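You operate a simulated robot arm through the tools that you are given. There is no shell and no other tool. Be economical: measure what you need, move in short steps, check, and stop when the job is done.

Carry out the task below with a simulated two-armed robot. There is one attempt and no reset: what you move stays moved.

JOB
On the wash worktop top, fold the polishing cloth in half.

Only the result counts: the job must be done as asked and must still hold three seconds after the hand-in. Knocking over, shifting, dropping, spilling or breaking anything else fails it. Flat cloth is picked up by pressing the open fingertips on it (5 to 10 N) and closing them slowly along it; thin cloth reads only 2 to 8 mm in the jaws.

ROBOT AND FRAMES
Two 7-joint arms with two-finger grippers on one trunk, on a base that drives. Base frame: it is fixed to the floor where the robot stands at the start and does not move with it; the origin is under the middle of the robot, x ahead of it, y to its left, z up; the surface under the hand at the start is at about z = 850. Units: mm, rad, N and s.
The left shoulder is at the start at [78, 151, 963], the right one opposite. With the tool pointing down near the work surface each hand reaches from about 100 to 780 mm from the robot's upright axis, wherever it stands, measured 20 degrees to its own side. Places, roughly: wash worktop top [600, 100, 800]. Payload 2.54 kg a hand.
Tool frame (each hand has its own): the origin (TCP) lies between the finger pads and is the grasp point; the fingertips stand 30 mm ahead of it; z points along the fingers, y is the line along which they close. Largest opening 116 mm; the body of the gripper starts 95 mm behind the TCP.
Orientation is that of the tool frame in the base frame, as a unit quaternion [x, y, z, w]. With the fingers straight down and closing along the base's y, the tool's x points along the base's -x, its y along +y and its z along -z.

CONTROLS
- The arms move only by the tool servo_tool. It takes "left_moves", "right_moves" or both (then of equal length, played together; a hand with none holds still); each is a list of rows, each a list of 7 numbers: the shift along the base's x, y, z in units of 40 mm (1.0 is 40 mm), then the turn, a rotation vector about the base's x, y, z in units of 8 degrees (1.0 is 8 degrees), then the opening in per cent of the stroke, from 0 (shut) to 100 (fully open). In form: [[dx, dy, dz, rx, ry, rz, claw], ...]. A call has 1 to 10 rows; each row shifts and turns the commanded pose from where the row before left it. A call with a number of a shift or a turn outside -1 to 1 is refused whole. Each row takes 0.2 s and may step no farther than 50 mm and 0.15 rad from the row before; otherwise, or with a gripper value out of range, the whole call is refused. Where a pose cannot be reached the arm comes as near as it can. A force on the tool above 40 N (or 10 N above the force at the start of the call, whichever is more), or a blocked arm, ends the call early, and 0.2 s more pass. Each finger travels about 72 mm/s and halts on what it meets, pressing with about 23 N; the grip force reading is that of the motor and also rises with nothing between the fingers. The clock runs only during rows and for 0.2 s after the last one: add rows that do not move to give the fingers time. It gives the time, the measured TCP pose, the force on the tool (base axes), the opening and the grip force at its end, in the units of the frame above (readings bear some noise), with the torque about the TCP (base axes, N m) and any sound that the robot's microphone picked up.
- Cameras (640 x 400 px; columns grow to the right, rows downward): "scene" is now at [149.6, -12.6, 1117.9]; the picture's right is [-0.29, -0.96, 0.00], its down [-0.33, 0.10, -0.94] and it looks along [0.90, -0.27, -0.35] (base axes); focal length 231 px, centre (320, 200). "left" rides on the left gripper at [69, 15, -122] in its tool frame; the picture's right is [-0.22, 0.98, 0.00], its down [-0.83, -0.18, -0.53] and it looks along [-0.52, -0.12, 0.85] (tool axes); focal length 251 px, centre (320, 200). "right" rides on the right gripper at [69, -15, -122] in its tool frame; the picture's right is [0.21, 0.98, 0.00], its down [-0.83, 0.18, -0.53] and it looks along [-0.52, 0.11, 0.85] (tool axes); focal length 251 px, centre (320, 200). There is no depth. A picture from a camera that has moved, and an enlarged one, comes with that camera's place and axes in the base frame and with its lens. The place of the scene camera against the robot may be out by one fixed shift of up to 25 mm in any direction.
- snapshot(camera): a new picture of that camera. No time passes.
- raise_lower(by): slides the trunk up (or, below 0, down) by that many mm; the arms and the scene camera ride with it, the base frame stays. It gives what a move gives, with no picture.
- base_move(legs): drives the robot by 1 to 6 legs, each [ahead, left, turn to the left] in mm, mm and rad, along the robot's own axes; the way and the turn of a leg run together, so that a leg with both is an arc; at most 1500 mm and 3.142 rad a leg. The arms and the cameras ride along, it lands a little off, and it stops where it bumps. It gives what a move gives.
- pan_tilt(pan, tilt): turns the head with the scene camera to pan (to the left, within 1.396 rad either way) and tilt (down, from -0.506 to 1.204), counted from straight ahead of the robot. It gives what a move gives.
- close_up(camera, box): a new picture of the part [left, top, right, bottom] of that camera's present view, enlarged. No time passes.
- hand_in(): hands the job in; it is judged then, once.

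Go step by step. Nothing tells you exact positions but the pictures and the camera data: compare them with the known pose of the tool, close in by small moves and look again before you grip or let go. The budget is 120 turns and 88 pictures, counting those below and the enlarged ones. Unless the task says otherwise, let go and move clear before handing in, and close with one line.

The tools are called after "Request:" as a command line: name --argument value ..., lists and objects as JSON in quotes. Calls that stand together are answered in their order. servo_tool: Moves the arms, as the interface text tells. Its arguments: {"type":"object","properties":{"left_moves":{"type":"array"},"right_moves":{"type":"array"}},"required":[]} The other tools are called the same way: raise_lower (by) slides the trunk up or down; base_move (legs) drives the base; pan_tilt (pan, tilt) turns the head that bears the scene camera; snapshot (camera) takes a picture; close_up (camera, box) takes an enlarged picture of a part of a camera's view; hand_in () hands the job in.

At the start:

```text
clock: 0.0
left_tcp_pos: [552.6, 70.3, 1082.5]
left_orientation: [-0.001, 1.0, 0.0, 0.001]
left_force: [0.6, 1.2, 0.0]
left_torque: [0.02, 0.01, -0.01]
left_grip_width: 116.0
left_grip_force: 0.0
right_tcp_pos: [370.4, -308.1, 962.2]
right_orientation: [0.001, 1.0, 0.0, 0.0]
right_force: [0.3, -0.2, 0.1]
right_torque: [0.01, -0.01, 0.02]
right_grip_width: 115.8
right_grip_force: 0.2
trunk travel left (down, up): [-200.0, 89.0]
robot x, y, heading: [-2.3, 0.7, 0.002]
head pan, tilt: [-0.29, 0.358]
```

scene: 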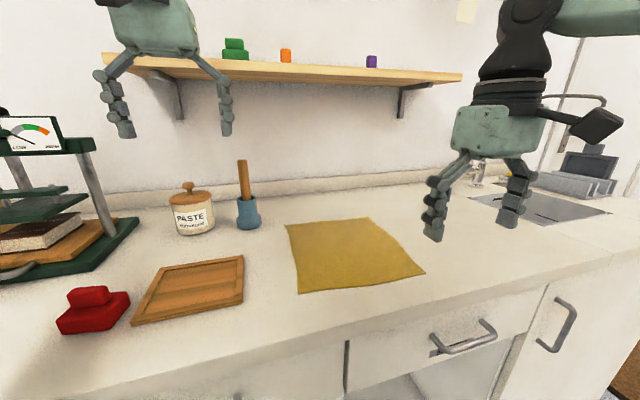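
right: 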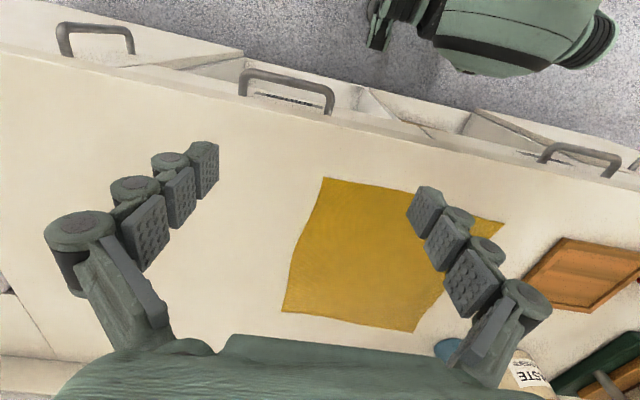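
left: 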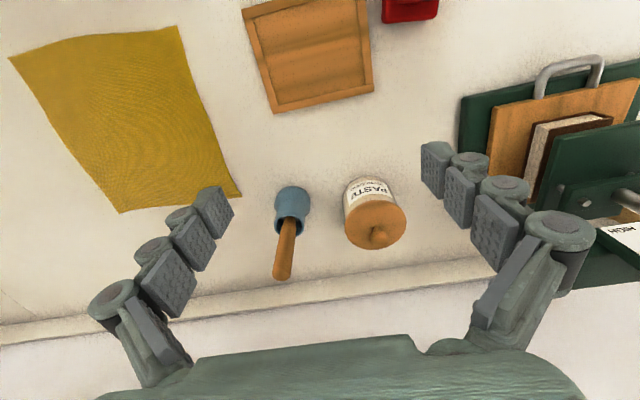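

The cloth lies flat with corners at roughly far-left (660,-91), far-right (649,-308), near-right (416,-294) and near-left (431,-75), on a surface at z of about 850. I'll bring both hands above the near corners so I can fold the near edge onto the far edge.

Request:
servo_tool --left_moves '[[-0.4, -0.633, -0.543, 0, 0, 0, 43], [-0.4, -0.633, -0.543, 0, 0, 0, 43], [-0.4, -0.633, -0.543, 0, 0, 0, 43], [-0.4, -0.633, -0.543, 0, 0, 0, 43], [-0.4, -0.633, -0.543, 0, 0, 0, 43], [-0.4, -0.633, -0.543, 0, 0, 0, 43], [-0.4, -0.633, -0.543, 0, 0, 0, 43], [0, 0, 0, 0, 0, 0, 43]]' --right_moves '[[0.214, 0.164, -0.114, 0, 0, 0, 43], [0.214, 0.164, -0.114, 0, 0, 0, 43], [0.214, 0.164, -0.114, 0, 0, 0, 43], [0.214, 0.164, -0.114, 0, 0, 0, 43], [0.214, 0.164, -0.114, 0, 0, 0, 43], [0.214, 0.164, -0.114, 0, 0, 0, 43], [0.214, 0.164, -0.114, 0, 0, 0, 43], [0, 0, 0, 0, 0, 0, 43]]'

Request:
snapshot --camera "left"

Request:
snapshot --camera "right"

```text
clock: 1.8
left_tcp_pos: [439.1, -107.7, 930.5]
left_orientation: [-0.001, 1.0, 0.0, 0.001]
left_force: [0.4, 0.8, 0.0]
left_torque: [0.01, 0.01, -0.01]
left_grip_width: 50.0
left_grip_force: 0.0
right_tcp_pos: [430.5, -261.7, 930.1]
right_orientation: [0.0, 1.0, -0.001, 0.0]
right_force: [0.7, -0.2, -0.4]
right_torque: [0.0, 0.0, -0.02]
right_grip_width: 49.7
right_grip_force: 0.0
trunk travel left (down, up): [-200.0, 89.0]
robot x, y, heading: [-2.6, 1.6, 0.002]
head pan, tilt: [-0.29, 0.358]
```

```text
84 pictures are left
camera left: at [370.2, -92.1, 1051.8], right [0.21, 0.98, 0.0], down [0.83, -0.18, 0.53], along [0.52, -0.11, -0.84], focal length 251 px, centre (320, 200)
```

left: 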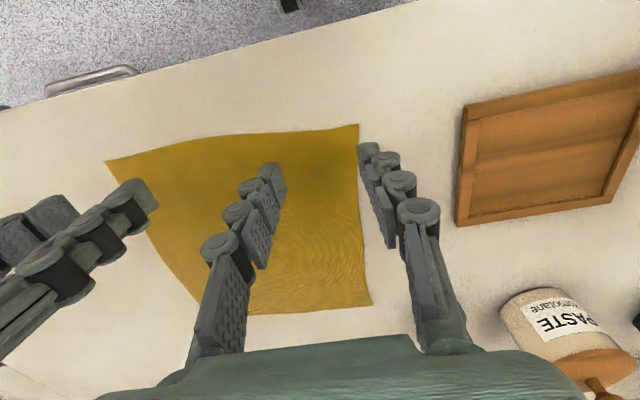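

```text
83 pictures are left
camera right: at [363.3, -276.1, 1052.8], right [-0.21, 0.98, 0.0], down [0.83, 0.18, 0.53], along [0.52, 0.11, -0.85], focal length 251 px, centre (320, 200)
```

right: 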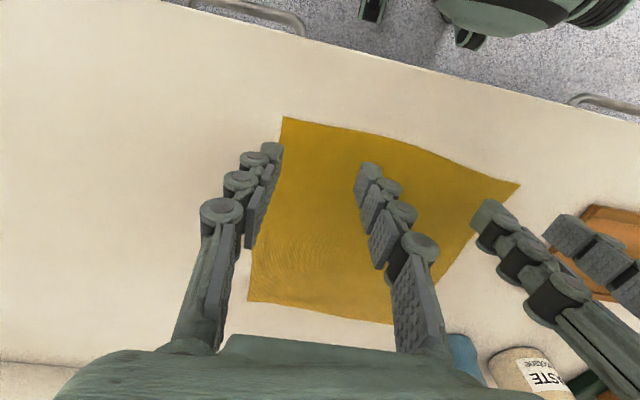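

The corners are confirmed at about (432,-74) and (418,-295). I'll narrow the jaws a little, move slightly inward and descend close to the surface.

Request:
servo_tool --left_moves '[[0.05, -0.15, -0.3, 0, 0, 0, 35], [0, 0, -0.3, 0, 0, 0, 35], [0, 0, -0.3, 0, 0, 0, 35], [0, 0, -0.2, 0, 0, 0, 35], [0, 0, 0, 0, 0, 0, 35]]' --right_moves '[[0.0, 0.1, -0.3, 0, 0, 0, 35], [0, 0, -0.3, 0, 0, 0, 35], [0, 0, -0.3, 0, 0, 0, 35], [0, 0, -0.2, 0, 0, 0, 35], [0, 0, 0, 0, 0, 0, 35]]'

Request:
snapshot --camera "left"

Request:
snapshot --camera "right"

```text
clock: 3.0
left_tcp_pos: [441.6, -111.9, 887.2]
left_orientation: [-0.001, 1.0, 0.001, 0.0]
left_force: [0.2, 0.4, -0.1]
left_torque: [-0.01, 0.0, 0.0]
left_grip_width: 40.7
left_grip_force: 0.1
right_tcp_pos: [431.3, -258.7, 885.4]
right_orientation: [0.001, 1.0, 0.0, 0.0]
right_force: [0.4, -1.0, -1.2]
right_torque: [0.01, -0.04, 0.0]
right_grip_width: 40.6
right_grip_force: 0.1
trunk travel left (down, up): [-200.0, 89.0]
robot x, y, heading: [1.2, 2.2, -0.004]
head pan, tilt: [-0.29, 0.358]
```

```text
82 pictures are left
camera left: at [372.3, -97.6, 1009.0], right [0.21, 0.98, 0.0], down [0.83, -0.18, 0.53], along [0.52, -0.11, -0.85], focal length 251 px, centre (320, 200)
```

left: 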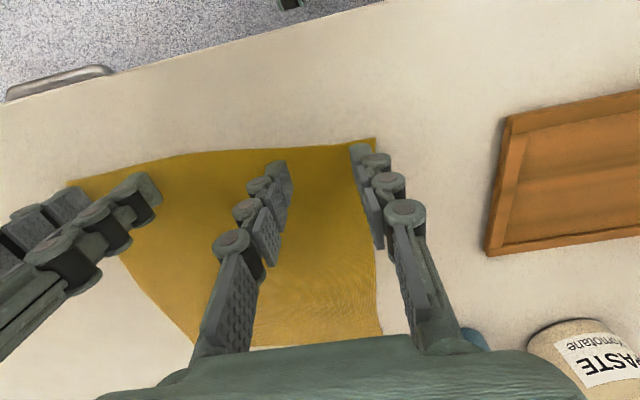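

```text
81 pictures are left
camera right: at [362.8, -273.3, 1007.7], right [-0.21, 0.98, 0.0], down [0.83, 0.18, 0.53], along [0.52, 0.11, -0.85], focal length 251 px, centre (320, 200)
```

right: 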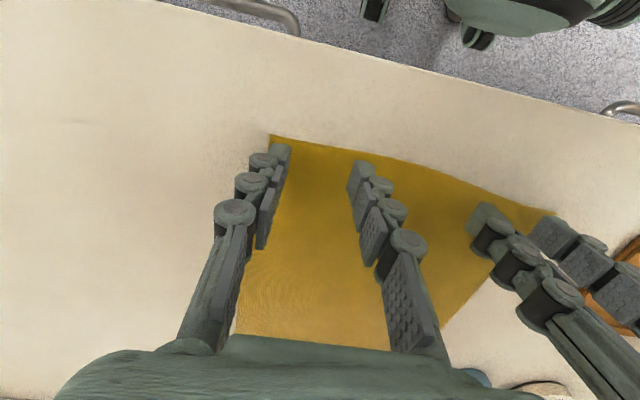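

Both hands hover a few millimetres above the near corners, with all fingertips over cloth. Next I lower in tiny steps until I feel contact.

Request:
servo_tool --left_moves '[[0, 0, -0.08, 0, 0, 0, 35], [0, 0, -0.08, 0, 0, 0, 35], [0, 0, 0, 0, 0, 0, 35]]' --right_moves '[[0.07, 0, -0.05, 0, 0, 0, 35], [0, 0, -0.05, 0, 0, 0, 35], [0, 0, 0, 0, 0, 0, 35]]'

```text
clock: 3.8
left_tcp_pos: [440.9, -112.2, 879.7]
left_orientation: [0.0, 1.0, 0.0, 0.001]
left_force: [0.3, -0.7, 2.1]
left_torque: [0.03, -0.03, 0.01]
left_grip_width: 40.8
left_grip_force: 0.5
right_tcp_pos: [433.1, -258.6, 882.2]
right_orientation: [0.001, 1.0, -0.001, 0.0]
right_force: [-1.2, -0.1, 0.3]
right_torque: [0.03, -0.01, -0.01]
right_grip_width: 40.8
right_grip_force: 0.1
trunk travel left (down, up): [-200.0, 89.0]
robot x, y, heading: [-0.9, -1.3, 0.002]
head pan, tilt: [-0.29, 0.358]
```

The left hand just touches (about 2 N) and the right is a little above. I'll go down a bit more on each.

Request:
servo_tool --left_moves '[[0, 0, -0.04, 0, 0, 0, 35], [0, 0, 0, 0, 0, 0, 35]]' --right_moves '[[0, 0, -0.09, 0, 0, 0, 35], [0, 0, 0, 0, 0, 0, 35]]'

```text
clock: 4.4
left_tcp_pos: [440.7, -112.3, 880.4]
left_orientation: [-0.002, 1.0, -0.001, 0.001]
left_force: [1.5, 0.2, 10.3]
left_torque: [0.03, -0.03, -0.01]
left_grip_width: 41.4
left_grip_force: 0.2
right_tcp_pos: [434.1, -257.7, 879.5]
right_orientation: [0.001, 1.0, 0.0, 0.003]
right_force: [1.4, -0.3, 17.0]
right_torque: [-0.16, 0.01, 0.0]
right_grip_width: 40.7
right_grip_force: 0.5
trunk travel left (down, up): [-200.0, 89.0]
robot x, y, heading: [2.8, -2.0, -0.003]
head pan, tilt: [-0.29, 0.358]
```

Stiffness is about 5 N/mm, with the left at 10 N and the right at 17 N. I'll ease both towards 7 N and close slowly.

Request:
servo_tool --left_moves '[[0, 0, -0.0, 0, 0, 0, 35], [0, 0, -0.01, 0, 0, 0, 32], [0, 0, 0, 0, 0, 0, 29], [0, 0, 0, 0, 0, 0, 26], [0, 0, 0, 0, 0, 0, 23], [0, 0, 0, 0, 0, 0, 20]]' --right_moves '[[0, 0, 0.045, 0, 0, 0, 35], [0, 0, 0, 0, 0, 0, 32], [0, 0, 0, 0, 0, 0, 29], [0, 0, 0, 0, 0, 0, 26], [0, 0, 0, 0, 0, 0, 23], [0, 0, 0, 0, 0, 0, 20]]'

Request:
snapshot --camera "left"

Request:
snapshot --camera "right"

```text
clock: 5.8
left_tcp_pos: [440.7, -113.1, 879.3]
left_orientation: [-0.001, 1.0, 0.0, 0.001]
left_force: [0.4, -2.2, 24.3]
left_torque: [-0.17, 0.05, 0.03]
left_grip_width: 23.4
left_grip_force: 2.9
right_tcp_pos: [432.3, -258.0, 881.7]
right_orientation: [0.001, 1.0, 0.0, 0.001]
right_force: [-1.3, 2.0, 6.9]
right_torque: [0.07, 0.07, 0.0]
right_grip_width: 23.4
right_grip_force: 0.1
trunk travel left (down, up): [-200.0, 89.0]
robot x, y, heading: [-0.3, -1.2, 0.002]
head pan, tilt: [-0.29, 0.358]
```

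```text
80 pictures are left
camera left: at [370.4, -97.8, 1001.4], right [0.21, 0.98, 0.0], down [0.82, -0.18, 0.54], along [0.52, -0.12, -0.84], focal length 251 px, centre (320, 200)
```

left: 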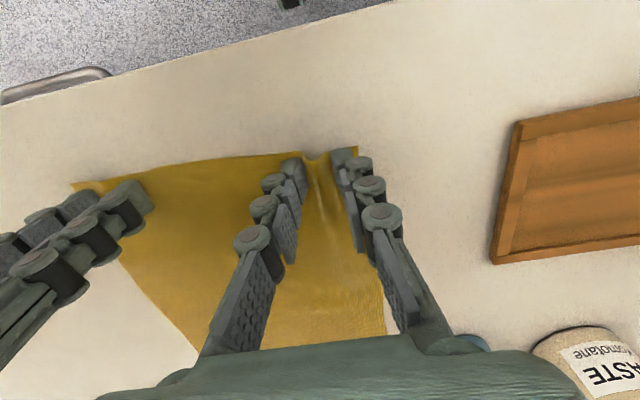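

```text
79 pictures are left
camera right: at [364.0, -272.1, 1003.2], right [-0.21, 0.98, 0.0], down [0.82, 0.18, 0.54], along [0.52, 0.11, -0.84], focal length 251 px, centre (320, 200)
```

right: 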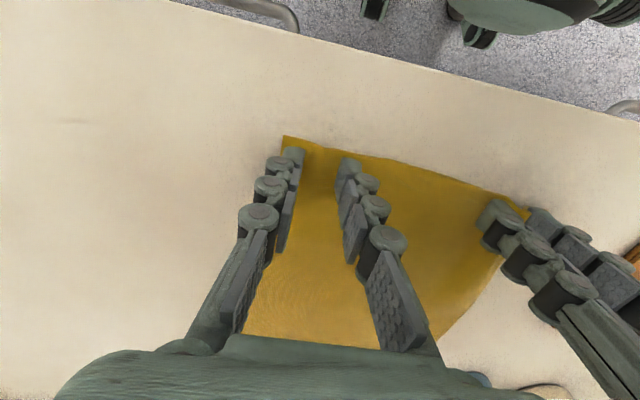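

The left hand has a ridge forming but presses hard, so I ease it up; the right shows little ridge, so I press a touch more and continue closing.

Request:
servo_tool --left_moves '[[0, 0, 0.04, 0, 0, 0, 17], [0, 0, 0, 0, 0, 0, 14], [0, 0, 0, 0, 0, 0, 11], [0, 0, 0, 0, 0, 0, 8], [0, 0, 0, 0, 0, 0, 5], [0, 0, 0, 0, 0, 0, 2], [0, 0, 0, 0, 0, 0, 0], [0, 0, 0, 0, 0, 0, 0]]' --right_moves '[[0, 0, -0.025, 0, 0, 0, 20], [0, 0, 0, 0, 0, 0, 17], [0, 0, 0, 0, 0, 0, 14], [0, 0, 0, 0, 0, 0, 11], [0, 0, 0, 0, 0, 0, 8], [0, 0, 0, 0, 0, 0, 5], [0, 0, 0, 0, 0, 0, 2], [0, 0, 0, 0, 0, 0, 0]]'

Request:
snapshot --camera "left"

Request:
snapshot --camera "right"

```text
clock: 7.6
left_tcp_pos: [441.3, -112.7, 880.6]
left_orientation: [0.0, 1.0, -0.001, 0.001]
left_force: [-0.9, -10.5, 0.6]
left_torque: [-0.29, -0.02, 0.0]
left_grip_width: 1.9
left_grip_force: 22.6
right_tcp_pos: [433.3, -257.1, 878.6]
right_orientation: [0.0, 1.0, 0.0, 0.001]
right_force: [0.6, 11.0, 10.6]
right_torque: [0.28, -0.06, -0.01]
right_grip_width: 1.9
right_grip_force: 23.1
trunk travel left (down, up): [-200.0, 89.0]
robot x, y, heading: [-1.4, 1.2, 0.003]
head pan, tilt: [-0.29, 0.358]
```

```text
78 pictures are left
camera left: at [371.6, -97.9, 1002.6], right [0.21, 0.98, 0.0], down [0.82, -0.18, 0.54], along [0.52, -0.12, -0.84], focal length 251 px, centre (320, 200)
```

left: 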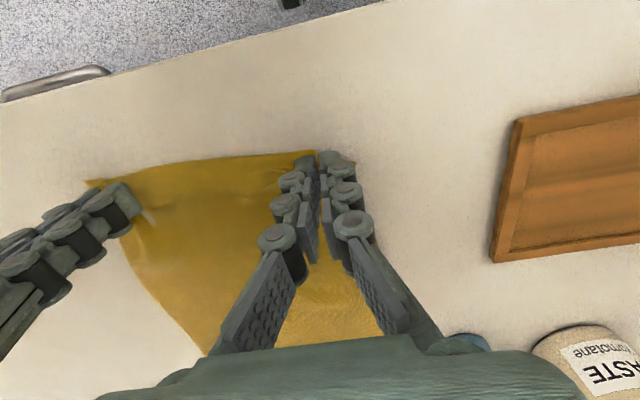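

```text
77 pictures are left
camera right: at [365.3, -272.2, 1001.4], right [-0.21, 0.98, 0.0], down [0.83, 0.18, 0.54], along [0.52, 0.12, -0.84], focal length 251 px, centre (320, 200)
```

right: 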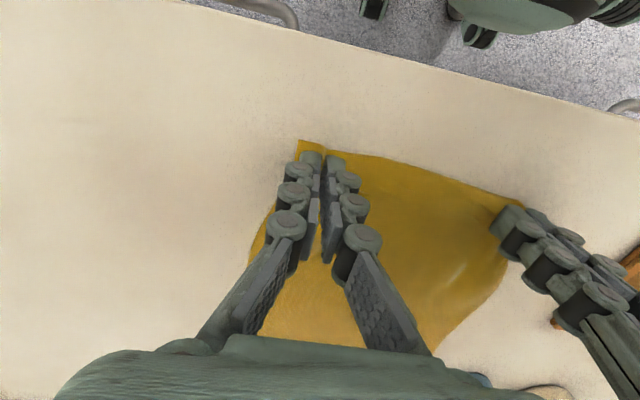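

Both jaws read about 2 mm, and opposite side forces show cloth stretched between the hands, so both appear to hold it. I'll relax the tension and lift slightly to check.

Request:
servo_tool --left_moves '[[0, -0.1, 0.1, 0, 0, 0, 0], [0, -0.1, 0.3, 0, 0, 0, 0], [0.2, 0, 0.4, 0, 0, 0, 0], [0.2, 0, 0.4, 0, 0, 0, 0], [0, 0, 0, 0, 0, 0, 0]]' --right_moves '[[0, 0.1, 0.1, 0, 0, 0, 0], [0, 0.1, 0.3, 0, 0, 0, 0], [0.2, 0, 0.4, 0, 0, 0, 0], [0.2, 0, 0.4, 0, 0, 0, 0], [0, 0, 0, 0, 0, 0, 0]]'

Request:
snapshot --camera "left"

Request:
snapshot --camera "scene"

```text
clock: 8.8
left_tcp_pos: [456.4, -121.4, 929.6]
left_orientation: [0.0, 1.0, -0.001, 0.0]
left_force: [-0.4, -0.7, 1.6]
left_torque: [-0.04, -0.02, 0.02]
left_grip_width: 2.3
left_grip_force: 28.2
right_tcp_pos: [448.8, -250.9, 927.8]
right_orientation: [0.002, 1.0, 0.0, 0.0]
right_force: [-0.5, 0.5, -0.6]
right_torque: [-0.03, -0.01, -0.01]
right_grip_width: 1.7
right_grip_force: 19.8
trunk travel left (down, up): [-200.0, 89.0]
robot x, y, heading: [-3.3, 1.2, 0.002]
head pan, tilt: [-0.29, 0.358]
```

```text
76 pictures are left
camera left: at [386.5, -106.7, 1051.0], right [0.21, 0.98, 0.0], down [0.83, -0.18, 0.53], along [0.52, -0.11, -0.85], focal length 251 px, centre (320, 200)
```

left: 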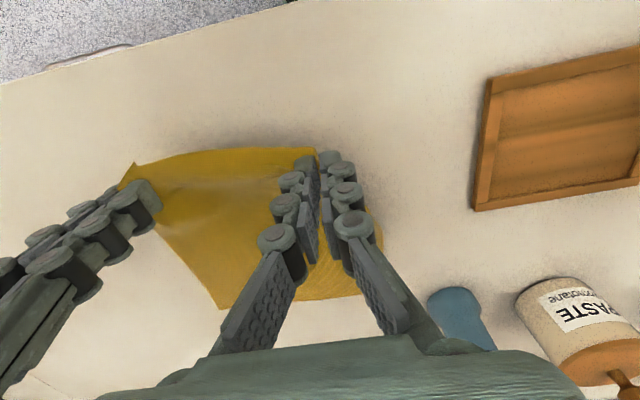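

```text
75 pictures are left
camera scene: at [149.5, -12.6, 1117.9], right [-0.29, -0.96, 0.0], down [-0.33, 0.1, -0.94], along [0.9, -0.27, -0.35], focal length 231 px, centre (320, 200)
```

scene: 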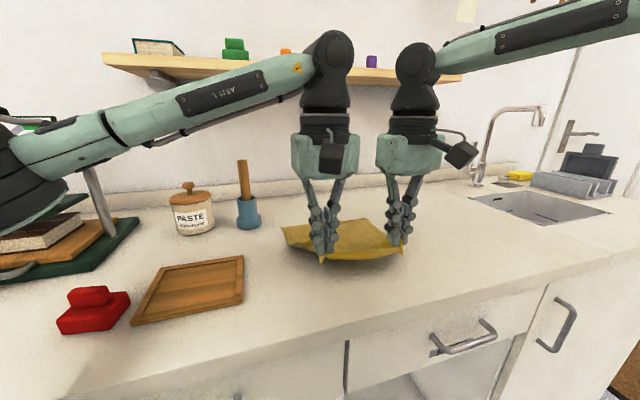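

Both hands hold the near edge securely. I'll carry it up and over in a low arc toward the far edge, stopping halfway to look.

Request:
servo_tool --left_moves '[[0.5, 0, 0.55, 0, 0, 0, 0], [0.7, 0, 0.35, 0, 0, 0, 0], [0.8, 0, 0.1, 0, 0, 0, 0], [0.85, 0, 0, 0, 0, 0, 0], [0, 0, 0, 0, 0, 0, 0]]' --right_moves '[[0.5, -0.1, 0.55, 0, 0, 0, 0], [0.7, -0.1, 0.35, 0, 0, 0, 0], [0.8, -0.1, 0.1, 0, 0, 0, 0], [0.85, -0.1, 0, 0, 0, 0, 0], [0, 0, 0, 0, 0, 0, 0]]'

Request:
snapshot --camera "left"

Request:
snapshot --camera "scene"

```text
clock: 10.0
left_tcp_pos: [570.3, -123.1, 968.0]
left_orientation: [-0.001, 1.0, 0.0, 0.001]
left_force: [0.5, -9.5, 0.9]
left_torque: [-0.3, 0.01, 0.03]
left_grip_width: 1.0
left_grip_force: 20.4
right_tcp_pos: [564.5, -264.5, 967.6]
right_orientation: [-0.001, 1.0, 0.001, 0.002]
right_force: [0.2, 8.7, -0.2]
right_torque: [0.32, 0.0, -0.03]
right_grip_width: 2.0
right_grip_force: 23.0
trunk travel left (down, up): [-200.0, 89.0]
robot x, y, heading: [0.3, -2.8, -0.002]
head pan, tilt: [-0.29, 0.358]
```

```text
74 pictures are left
camera left: at [501.1, -107.1, 1090.3], right [0.22, 0.98, 0.0], down [0.82, -0.18, 0.54], along [0.52, -0.12, -0.84], focal length 251 px, centre (320, 200)
```

left: 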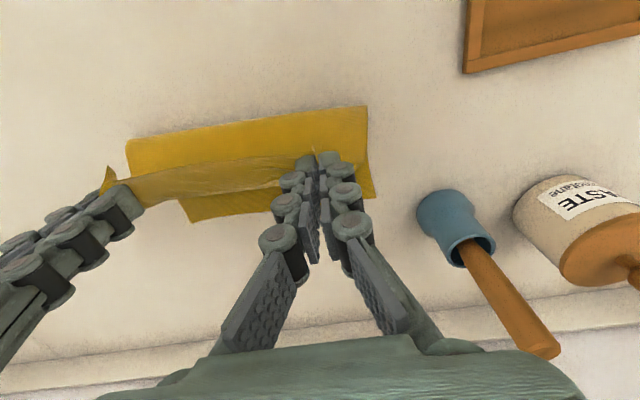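

```text
73 pictures are left
camera scene: at [149.4, -12.6, 1117.9], right [-0.29, -0.96, 0.0], down [-0.33, 0.1, -0.94], along [0.9, -0.27, -0.35], focal length 231 px, centre (320, 200)
```

scene: 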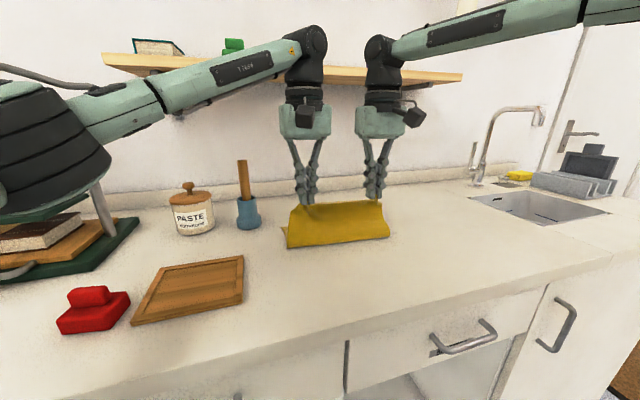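

The fold is going well, with both hands holding. Before going further forward I'll check the clearance of the shelf above with an enlarged view.

Request:
close_up --camera "scene" --box '[90, 0, 490, 250]'

```text
1.60 times, centred on (290, 125) of scene
camera zoom: at [149.4, -12.6, 1117.9], right [-0.29, -0.96, 0.0], down [-0.33, 0.1, -0.94], along [0.9, -0.27, -0.35], focal length 369 px, centre (368, 320)
```

zoom: 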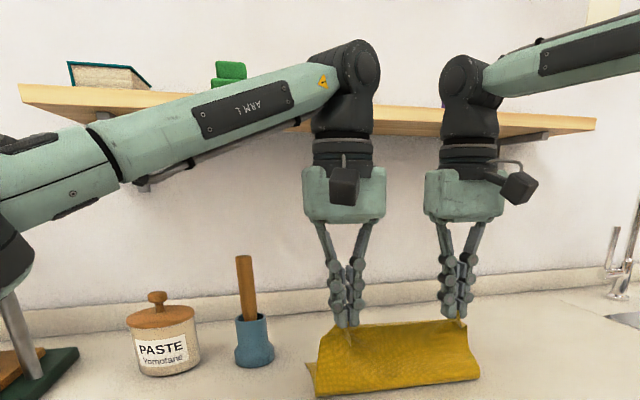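

The shelf's front edge is around x 690, z 1190, close to where the wrists would end up. I'll tilt both hands back about 24° so the wrists stay clear while the fingertips go forward and down.

Request:
servo_tool --left_moves '[[0.5, -0.06, -0.3, 0, -1, 0, 0], [0.4, -0.04, -0.5, 0, -1, 0, 0], [0.35, -0.03, -0.6, 0, -1, 0, 0], [0, 0, 0, 0, 0, 0, 0]]' --right_moves '[[0.5, -0.03, -0.3, 0, -1, 0, 0], [0.4, 0, -0.5, 0, -1, 0, 0], [0.35, 0, -0.6, 0, -1, 0, 0], [0, 0, 0, 0, 0, 0, 0]]'

Request:
snapshot --camera "left"

Request:
snapshot --camera "right"

Request:
snapshot --camera "scene"

```text
clock: 11.0
left_tcp_pos: [620.8, -127.2, 912.4]
left_orientation: [-0.001, 0.978, 0.001, 0.209]
left_force: [0.4, -4.2, -1.4]
left_torque: [-0.04, -0.02, -0.01]
left_grip_width: 3.0
left_grip_force: 26.5
right_tcp_pos: [614.6, -266.2, 909.7]
right_orientation: [0.001, 0.978, 0.0, 0.209]
right_force: [0.2, 3.8, 0.0]
right_torque: [0.1, 0.01, 0.01]
right_grip_width: 1.8
right_grip_force: 22.6
trunk travel left (down, up): [-200.0, 89.0]
robot x, y, heading: [-1.1, 0.4, -0.002]
head pan, tilt: [-0.29, 0.358]
```

```text
71 pictures are left
camera left: at [508.2, -111.8, 995.3], right [0.19, 0.98, 0.09], down [0.54, -0.18, 0.82], along [0.82, -0.11, -0.56], focal length 251 px, centre (320, 200)
```

left: 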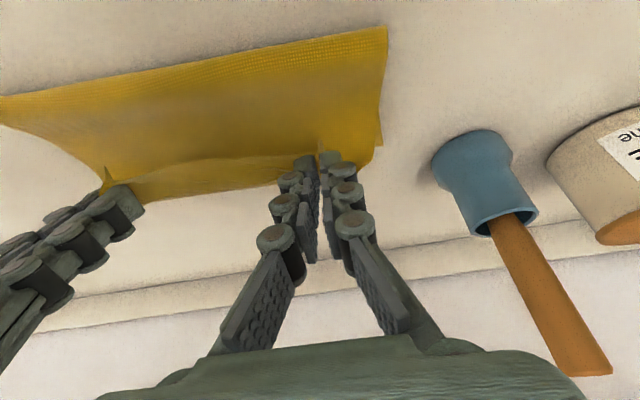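

```text
70 pictures are left
camera right: at [503.2, -281.9, 994.2], right [-0.19, 0.98, -0.09], down [0.54, 0.18, 0.82], along [0.82, 0.11, -0.56], focal length 251 px, centre (320, 200)
```

right: 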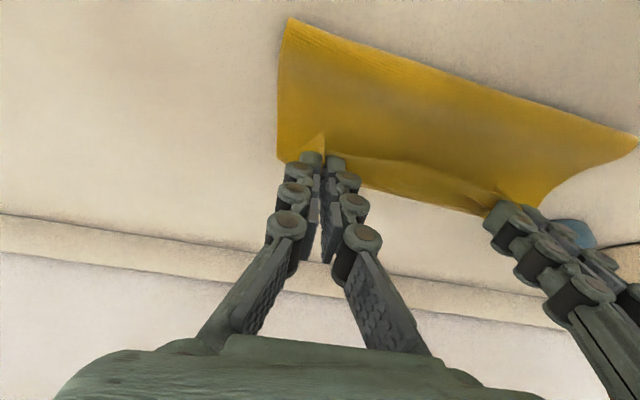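

```text
69 pictures are left
camera scene: at [149.5, -12.6, 1117.9], right [-0.29, -0.96, 0.0], down [-0.33, 0.1, -0.94], along [0.9, -0.27, -0.35], focal length 231 px, centre (320, 200)
```

scene: 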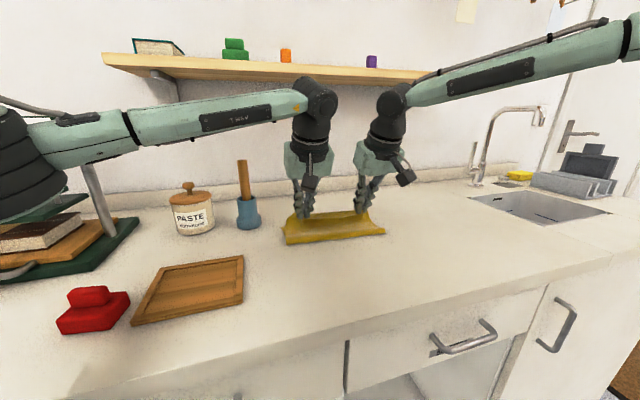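

The cloth is nearly folded; the bottom layer seems to have crept ~15 mm forward, so the far edge is now about x 675 (left) and 666 (right). I'll lower and move forward gently toward that edge.

Request:
servo_tool --left_moves '[[0.2, 0, -0.3, 0, 0, 0, 0], [0.2, 0, -0.25, 0, 0, 0, 0], [0.1, 0, -0.1, 0, 0, 0, 0], [0, 0, 0, 0, 0, 0, 0]]' --right_moves '[[0.2, 0, -0.25, 0, 0, 0, 0], [0.2, 0, -0.25, 0, 0, 0, 0], [0.1, 0, -0.1, 0, 0, 0, 0], [0, 0, 0, 0, 0, 0, 0]]'

Request:
snapshot --camera "left"

Request:
snapshot --camera "right"

```text
clock: 12.0
left_tcp_pos: [642.4, -126.1, 888.1]
left_orientation: [0.0, 0.978, 0.0, 0.209]
left_force: [0.2, 0.1, -0.4]
left_torque: [0.0, 0.03, 0.06]
left_grip_width: 3.6
left_grip_force: 26.9
right_tcp_pos: [632.9, -265.6, 888.1]
right_orientation: [0.0, 0.978, 0.0, 0.209]
right_force: [-0.7, -0.1, -2.0]
right_torque: [0.02, 0.01, 0.0]
right_grip_width: 3.7
right_grip_force: 21.9
trunk travel left (down, up): [-200.0, 89.0]
robot x, y, heading: [1.2, -1.0, -0.001]
head pan, tilt: [-0.29, 0.358]
```

```text
68 pictures are left
camera left: at [528.7, -111.7, 970.1], right [0.19, 0.98, 0.09], down [0.54, -0.18, 0.82], along [0.82, -0.11, -0.56], focal length 251 px, centre (320, 200)
```

left: 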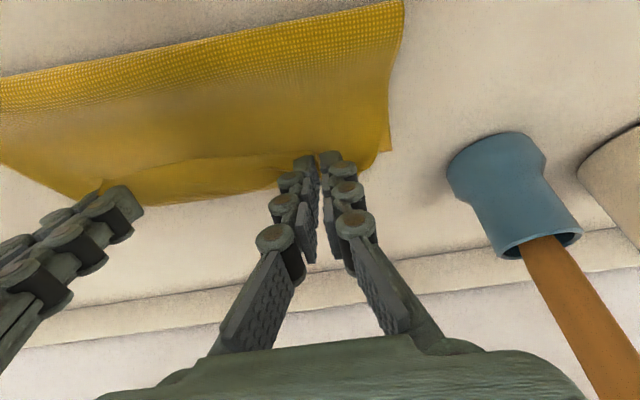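

```text
67 pictures are left
camera right: at [522.1, -280.7, 971.2], right [-0.19, 0.98, -0.09], down [0.54, 0.18, 0.82], along [0.82, 0.11, -0.56], focal length 251 px, centre (320, 200)
```

right: 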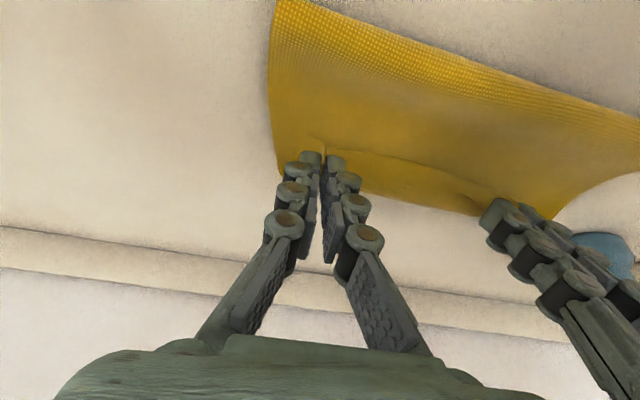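

The jaws are just above the worktop now. I'll enlarge to see how the top edge sits against the bottom edge.

Request:
close_up --camera "left" --box '[60, 80, 440, 240]'

Request:
close_up --camera "right" --box '[240, 80, 620, 240]'

Request:
close_up --camera "scene" --box '[240, 150, 420, 262]'

```text
1.68 times, centred on (250, 160) of left
camera zoom: at [528.7, -111.7, 970.1], right [0.19, 0.98, 0.09], down [0.54, -0.18, 0.82], along [0.82, -0.11, -0.56], focal length 424 px, centre (438, 267)
```

zoom: 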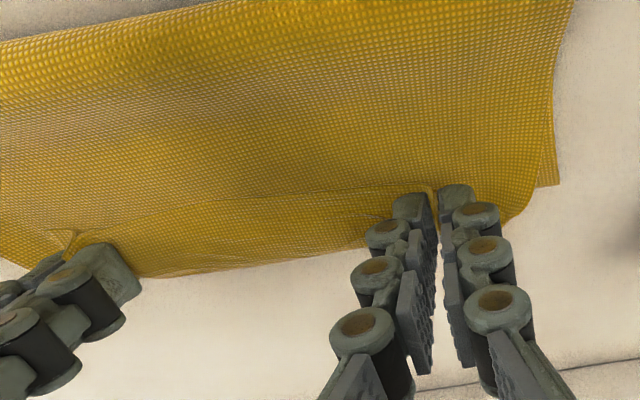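

```text
1.68 times, centred on (430, 160) of right
camera zoom: at [522.1, -280.7, 971.2], right [-0.19, 0.98, -0.09], down [0.54, 0.18, 0.82], along [0.82, 0.11, -0.56], focal length 424 px, centre (135, 267)
```

zoom: 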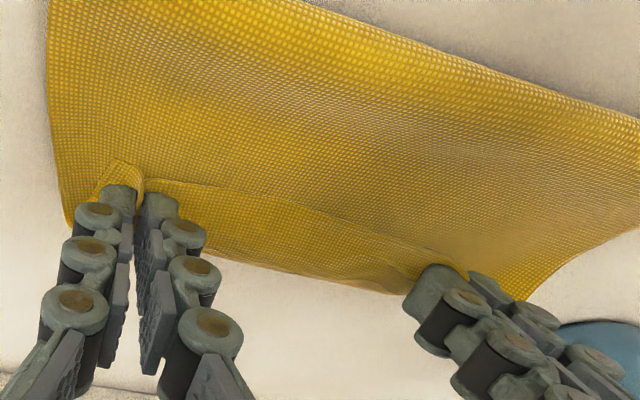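

```text
3.56 times, centred on (330, 206) of scene
camera zoom: at [149.4, -12.6, 1117.9], right [-0.29, -0.96, 0.0], down [-0.33, 0.1, -0.94], along [0.9, -0.27, -0.35], focal length 820 px, centre (284, 179)
```

zoom: 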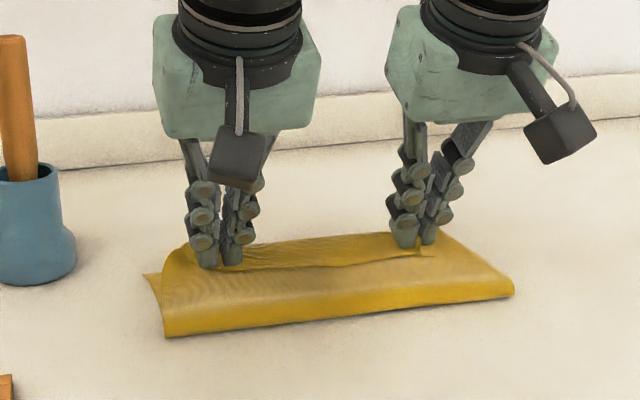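

The top edge lies close above the far edge, with a small pinch ridge at each jaw. I'll lower the last few millimetres and look at the contact force.

Request:
servo_tool --left_moves '[[0, 0, -0.07, 0, 0, 0, 0], [0, 0, -0.06, 0, 0, 0, 0], [0, 0, 0, 0, 0, 0, 0]]' --right_moves '[[0, 0, -0.07, 0, 0, 0, 0], [0, 0, -0.06, 0, 0, 0, 0], [0, 0, 0, 0, 0, 0, 0]]'

```text
clock: 12.8
left_tcp_pos: [642.1, -125.7, 882.2]
left_orientation: [0.001, 0.978, -0.001, 0.209]
left_force: [0.9, 0.4, 0.4]
left_torque: [-0.06, 0.01, -0.04]
left_grip_width: 1.4
left_grip_force: 19.3
right_tcp_pos: [633.0, -265.9, 882.3]
right_orientation: [0.0, 0.978, 0.001, 0.207]
right_force: [-1.5, 0.6, 1.7]
right_torque: [0.06, -0.01, 0.03]
right_grip_width: 0.9
right_grip_force: 18.0
trunk travel left (down, up): [-200.0, 89.0]
robot x, y, heading: [-0.1, -0.2, -0.002]
head pan, tilt: [-0.29, 0.358]
```

Contact is just beginning. I'll spread the hands slightly, open slowly and then lift off along the tool axis.

Request:
servo_tool --left_moves '[[0, 0.04, -0.02, 0, 0, 0, 0], [0, 0, 0, 0, 0, 0, 4], [0, 0, 0, 0, 0, 0, 8], [0, 0, 0, 0, 0, 0, 12], [0, 0, 0, 0, 0, 0, 16], [0, 0, 0, 0, 0, 0, 20], [0, 0, 0, 0, 0, 0, 20]]' --right_moves '[[0, -0.04, -0.02, 0, 0, 0, 0], [0, 0, 0, 0, 0, 0, 4], [0, 0, 0, 0, 0, 0, 8], [0, 0, 0, 0, 0, 0, 12], [0, 0, 0, 0, 0, 0, 16], [0, 0, 0, 0, 0, 0, 20], [0, 0, 0, 0, 0, 0, 20]]'

Request:
snapshot --camera "left"

Request:
snapshot --camera "right"

```text
clock: 14.4
left_tcp_pos: [640.6, -124.6, 881.7]
left_orientation: [-0.001, 0.978, -0.001, 0.208]
left_force: [0.6, 0.0, 4.9]
left_torque: [0.01, -0.05, 0.0]
left_grip_width: 24.0
left_grip_force: 0.0
right_tcp_pos: [633.7, -267.0, 882.5]
right_orientation: [0.001, 0.978, 0.0, 0.21]
right_force: [1.0, 0.0, 5.3]
right_torque: [-0.01, -0.06, 0.02]
right_grip_width: 24.1
right_grip_force: 0.1
trunk travel left (down, up): [-200.0, 89.0]
robot x, y, heading: [-1.6, 3.9, -0.002]
head pan, tilt: [-0.29, 0.358]
```

```text
63 pictures are left
camera left: at [527.2, -109.5, 964.8], right [0.2, 0.98, 0.09], down [0.54, -0.18, 0.82], along [0.82, -0.11, -0.56], focal length 251 px, centre (320, 200)
```

left: 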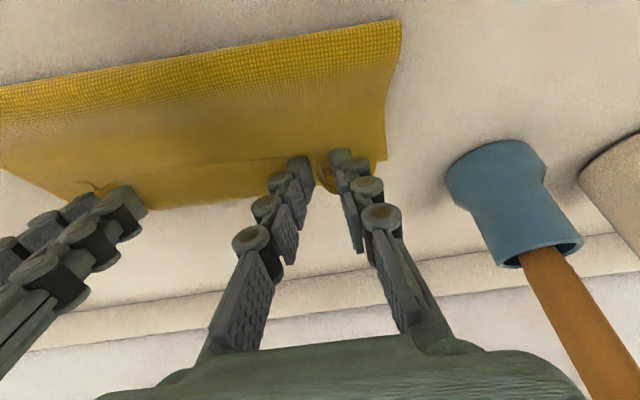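

```text
62 pictures are left
camera right: at [521.3, -282.1, 966.0], right [-0.19, 0.98, -0.09], down [0.54, 0.18, 0.82], along [0.82, 0.11, -0.56], focal length 251 px, centre (320, 200)
```

right: 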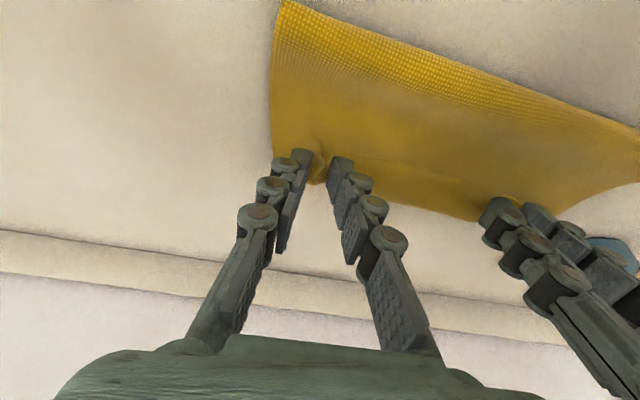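

The jaws are open. I'll lift off along the fingers and look.

Request:
servo_tool --left_moves '[[-0.08, 0, 0.2, 0, 0, 0, 20], [-0.16, 0, 0.4, 0, 0, 0, 20], [-0.4, 0, 0.9, 0, 0, 0, 20], [-0.4, 0, 0.9, 0, 0, 0, 20], [-0.9, 0, 0.4, 0, 1, 0, 20], [-0.9, 0, 0.2, 0, 1, 0, 20], [-0.9, 0, 0, 0, 1, 0, 20]]' --right_moves '[[-0.08, 0, 0.2, 0, 0, 0, 20], [-0.16, 0, 0.4, 0, 0, 0, 20], [-0.4, 0, 0.9, 0, 0, 0, 20], [-0.4, 0, 0.9, 0, 0, 0, 20], [-0.9, 0, 0.4, 0, 1, 0, 20], [-0.9, 0, 0.2, 0, 1, 0, 20], [-0.9, 0, 0, 0, 1, 0, 20]]'

Request:
snapshot --camera "left"

Request:
snapshot --camera "right"

Request:
close_up --camera "scene" --box '[240, 150, 420, 262]'

```text
clock: 16.0
left_tcp_pos: [494.0, -123.2, 1002.9]
left_orientation: [0.001, 1.0, 0.001, -0.002]
left_force: [0.4, -0.5, -0.4]
left_torque: [0.02, -0.04, 0.02]
left_grip_width: 23.4
left_grip_force: 0.1
right_tcp_pos: [484.3, -270.1, 1002.9]
right_orientation: [0.001, 1.0, 0.0, 0.0]
right_force: [0.4, -0.1, 0.0]
right_torque: [0.0, -0.01, 0.03]
right_grip_width: 23.3
right_grip_force: 0.1
trunk travel left (down, up): [-200.0, 89.0]
robot x, y, heading: [-0.1, -0.7, 0.001]
head pan, tilt: [-0.29, 0.358]
```

```text
61 pictures are left
camera left: at [423.3, -108.1, 1123.1], right [0.21, 0.98, 0.0], down [0.83, -0.18, 0.53], along [0.52, -0.11, -0.85], focal length 251 px, centre (320, 200)
```

left: 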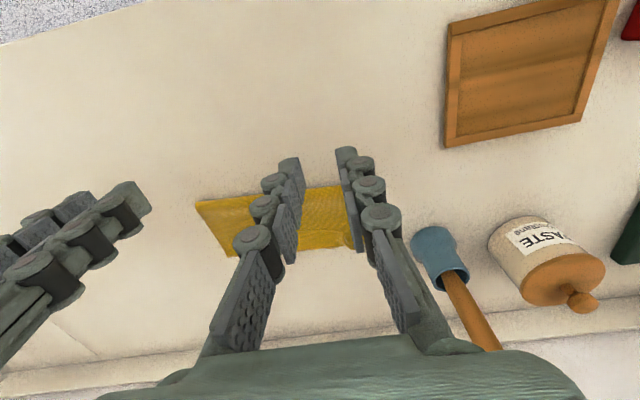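

```text
60 pictures are left
camera right: at [417.0, -283.4, 1125.9], right [-0.21, 0.98, 0.0], down [0.83, 0.18, 0.53], along [0.52, 0.11, -0.85], focal length 251 px, centre (320, 200)
```

right: 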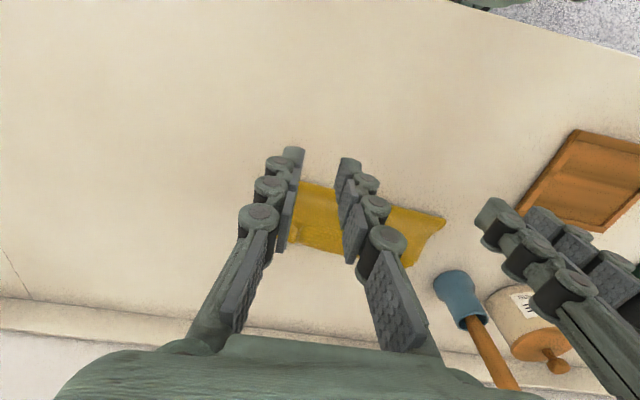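

```text
3.56 times, centred on (330, 206) of scene
camera zoom: at [149.5, -12.7, 1117.9], right [-0.29, -0.96, 0.0], down [-0.33, 0.1, -0.94], along [0.9, -0.27, -0.35], focal length 820 px, centre (284, 179)
```

zoom: 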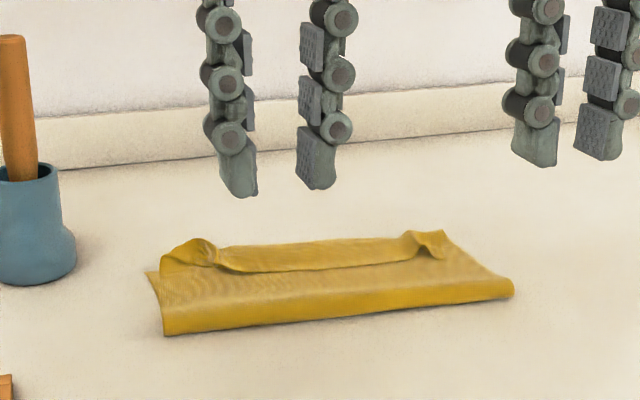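

The cloth is folded, but the gripped corners are puckered and there is a band near the far edge I need to understand. I'll move the hands aside for a clear view.

Request:
servo_tool --left_moves '[[-0.2, 0.95, 0, 0, 0, 0, 10], [-0.2, 0.95, 0, 0, 0, 0, 5], [0, 0.95, 0, 0, 0, 0, 0], [0, 0.95, 0, 0, 0, 0, 0], [0, 0, 0, 0, 0, 0, 0]]' --right_moves '[[-0.2, -0.95, 0, 0, 0, 0, 10], [-0.2, -0.95, 0, 0, 0, 0, 5], [0, -0.95, 0, 0, 0, 0, 0], [0, -0.5, 0, 0, 0, 0, 0], [0, 0, 0, 0, 0, 0, 0]]'

Request:
snapshot --camera "left"

Request:
snapshot --camera "right"

```text
clock: 17.2
left_tcp_pos: [477.8, 25.7, 999.0]
left_orientation: [0.001, 1.0, 0.0, 0.001]
left_force: [0.9, 0.6, 0.1]
left_torque: [0.01, -0.01, 0.01]
left_grip_width: 0.0
left_grip_force: 23.0
right_tcp_pos: [469.4, -404.0, 1001.9]
right_orientation: [0.0, 1.0, 0.0, 0.0]
right_force: [0.8, 0.4, 0.3]
right_torque: [-0.01, 0.02, 0.01]
right_grip_width: 0.1
right_grip_force: 23.0
trunk travel left (down, up): [-200.0, 89.0]
robot x, y, heading: [4.1, 0.7, -0.005]
head pan, tilt: [-0.29, 0.358]
```

```text
58 pictures are left
camera left: at [408.4, 41.5, 1120.8], right [0.21, 0.98, 0.0], down [0.83, -0.18, 0.53], along [0.52, -0.11, -0.85], focal length 251 px, centre (320, 200)
```

left: 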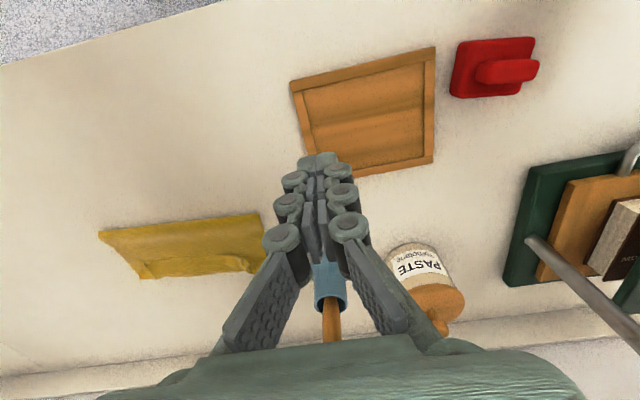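

```text
57 pictures are left
camera right: at [401.1, -418.8, 1124.6], right [-0.21, 0.98, 0.0], down [0.83, 0.18, 0.53], along [0.52, 0.11, -0.85], focal length 251 px, centre (320, 200)
```

right: 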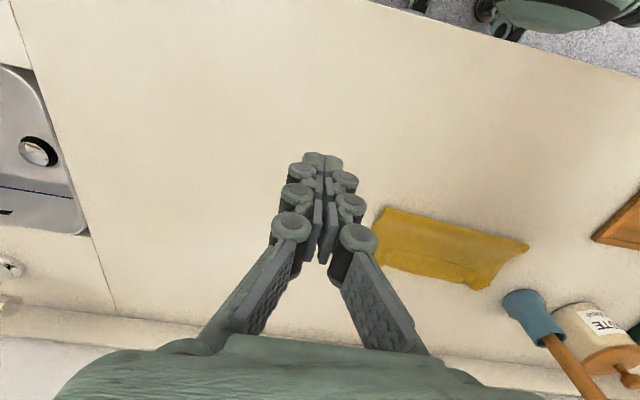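

Request:
close_up --camera "left" --box '[90, 200, 290, 300]'

Request:
close_up --camera "right" --box '[350, 190, 550, 310]'

Request:
close_up --camera "scene" --box '[265, 190, 405, 262]'

```text
3.20 times, centred on (190, 250) of left
camera zoom: at [408.4, 41.5, 1120.8], right [0.21, 0.98, 0.0], down [0.83, -0.18, 0.53], along [0.52, -0.11, -0.85], focal length 805 px, centre (736, 40)
```

zoom: 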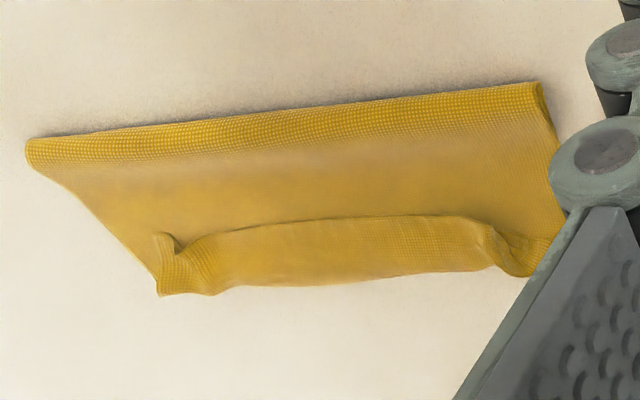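

```text
3.20 times, centred on (450, 250) of right
camera zoom: at [401.1, -418.8, 1124.6], right [-0.21, 0.98, 0.0], down [0.83, 0.18, 0.53], along [0.52, 0.11, -0.85], focal length 805 px, centre (-96, 40)
```

zoom: 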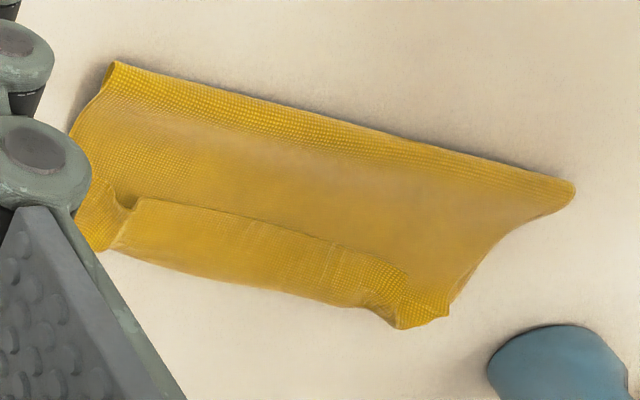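

```text
4.57 times, centred on (335, 226) of scene
camera zoom: at [149.6, -12.7, 1117.9], right [-0.29, -0.96, 0.0], down [-0.34, 0.1, -0.94], along [0.9, -0.27, -0.35], focal length 1054 px, centre (251, 81)
```

zoom: 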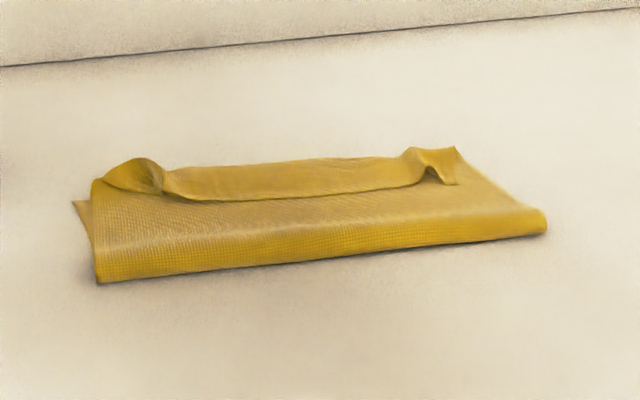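

The near edge's hem has flopped back on itself as a ~40 mm strip, so the fold is short of a true half. I'll regrip the same two ridges at the poses where I let go, unfold the cloth flat, and then refold with a narrower grip; first I retrace my path down.

Request:
servo_tool --left_moves '[[0.2, -0.95, 0, 0, 0, 0, 24], [0.2, -0.95, 0, 0, 0, 0, 24], [0, -0.95, 0, 0, 0, 0, 24], [0, -0.9, 0, 0, 0, 0, 24], [0.9, 0, 0, 0, -1, 0, 24], [0.9, 0, -0.2, 0, -1, 0, 24], [0.9, 0, -0.4, 0, -1, 0, 24], [0.4, 0, -0.9, 0, 0, 0, 24], [0.3, 0, -0.7, 0, 0, 0, 24], [0, 0, 0, 0, 0, 0, 24]]' --right_moves '[[0.2, 0.95, 0, 0, 0, 0, 24], [0.2, 0.95, 0, 0, 0, 0, 24], [0, 0.95, 0, 0, 0, 0, 24], [0, 0.5, 0, 0, 0, 0, 24], [0.9, 0, 0, 0, -1, 0, 24], [0.9, 0, -0.2, 0, -1, 0, 24], [0.9, 0, -0.4, 0, -1, 0, 24], [0.4, 0, -0.9, 0, 0, 0, 24], [0.3, 0, -0.7, 0, 0, 0, 24], [0, 0, 0, 0, 0, 0, 24]]'

Request:
snapshot --camera "left"

Request:
snapshot --camera "right"

```text
clock: 19.4
left_tcp_pos: [627.8, -121.2, 913.2]
left_orientation: [0.001, 0.978, 0.0, 0.209]
left_force: [0.0, 0.1, -0.2]
left_torque: [0.01, -0.01, -0.04]
left_grip_width: 27.8
left_grip_force: 0.0
right_tcp_pos: [622.7, -268.4, 912.6]
right_orientation: [0.001, 0.978, 0.0, 0.209]
right_force: [0.2, 0.8, -0.4]
right_torque: [0.03, 0.0, -0.01]
right_grip_width: 27.7
right_grip_force: 0.2
trunk travel left (down, up): [-200.0, 89.0]
robot x, y, heading: [0.9, -2.1, -0.0]
head pan, tilt: [-0.29, 0.358]
```

```text
53 pictures are left
camera left: at [514.0, -106.6, 996.6], right [0.2, 0.98, 0.09], down [0.54, -0.18, 0.82], along [0.82, -0.11, -0.56], focal length 251 px, centre (320, 200)
```

left: 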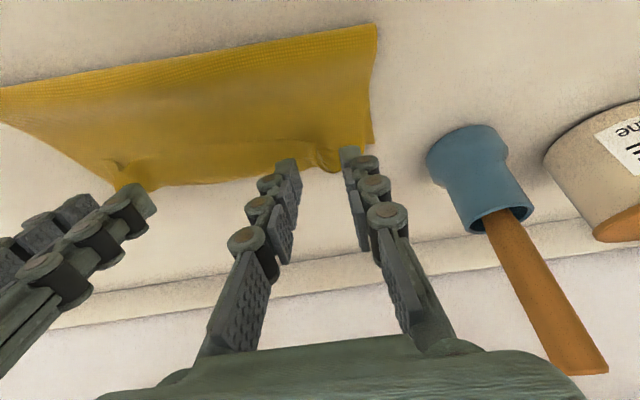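

```text
52 pictures are left
camera right: at [510.3, -282.6, 996.0], right [-0.19, 0.98, -0.09], down [0.54, 0.18, 0.82], along [0.82, 0.11, -0.56], focal length 251 px, centre (320, 200)
```

right: 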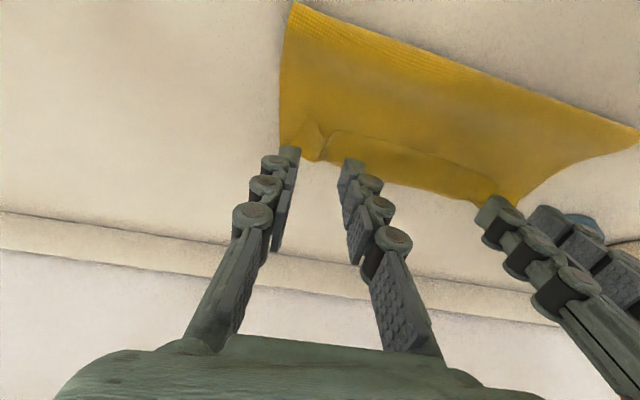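

Both jaws straddle the puckered ridges. I'll lower, adjust a few millimetres onto each ridge, and close slowly.

Request:
servo_tool --left_moves '[[0.1, 0.08, -0.3, 0, 0, 0, 26], [0.1, 0.02, -0.25, 0, 0, 0, 26], [0, 0, -0.2, 0, 0, 0, 26], [0, 0, -0.02, 0, 0, 0, 26], [0, 0, 0, 0, 0, 0, 26]]' --right_moves '[[0, -0.15, -0.3, 0, 0, 0, 26], [0, 0, -0.25, 0, 0, 0, 26], [0, 0, -0.2, 0, 0, 0, 26], [0, 0, 0, 0, 0, 0, 26], [0, 0, 0, 0, 0, 0, 26]]'

Request:
snapshot --camera "left"

Request:
snapshot --camera "right"

```text
clock: 20.6
left_tcp_pos: [636.0, -118.6, 883.0]
left_orientation: [-0.001, 0.978, -0.001, 0.21]
left_force: [0.0, 1.0, 7.1]
left_torque: [-0.07, -0.02, 0.03]
left_grip_width: 30.4
left_grip_force: 0.0
right_tcp_pos: [621.3, -275.2, 881.7]
right_orientation: [0.001, 0.978, 0.001, 0.209]
right_force: [-0.3, -0.2, 1.4]
right_torque: [-0.03, -0.01, 0.05]
right_grip_width: 30.3
right_grip_force: 0.0
trunk travel left (down, up): [-200.0, 89.0]
robot x, y, heading: [3.3, -2.0, 0.001]
head pan, tilt: [-0.29, 0.358]
```

```text
51 pictures are left
camera left: at [522.0, -103.2, 965.6], right [0.19, 0.98, 0.09], down [0.53, -0.18, 0.83], along [0.82, -0.11, -0.56], focal length 251 px, centre (320, 200)
```

left: 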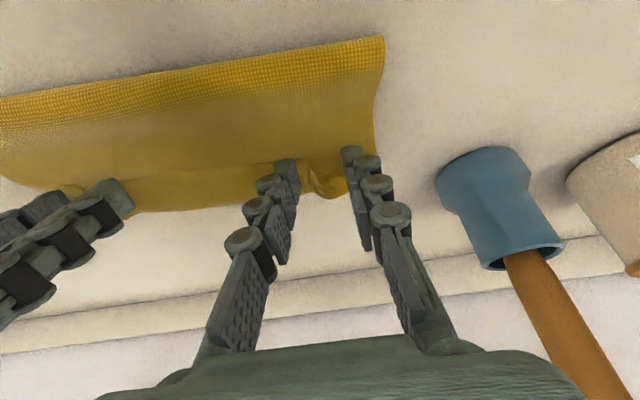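

```text
50 pictures are left
camera right: at [509.0, -288.7, 966.9], right [-0.19, 0.98, -0.09], down [0.54, 0.18, 0.82], along [0.82, 0.11, -0.56], focal length 251 px, centre (320, 200)
```

right: 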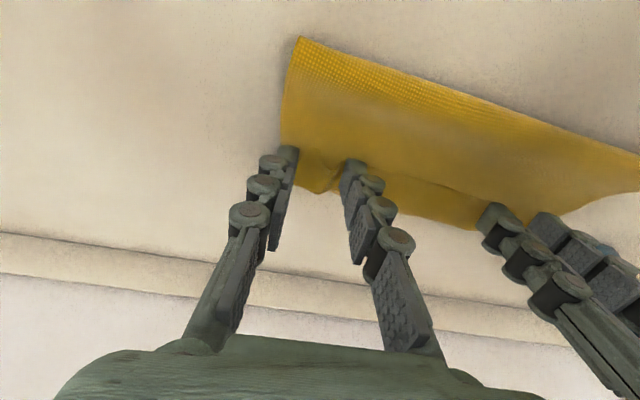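

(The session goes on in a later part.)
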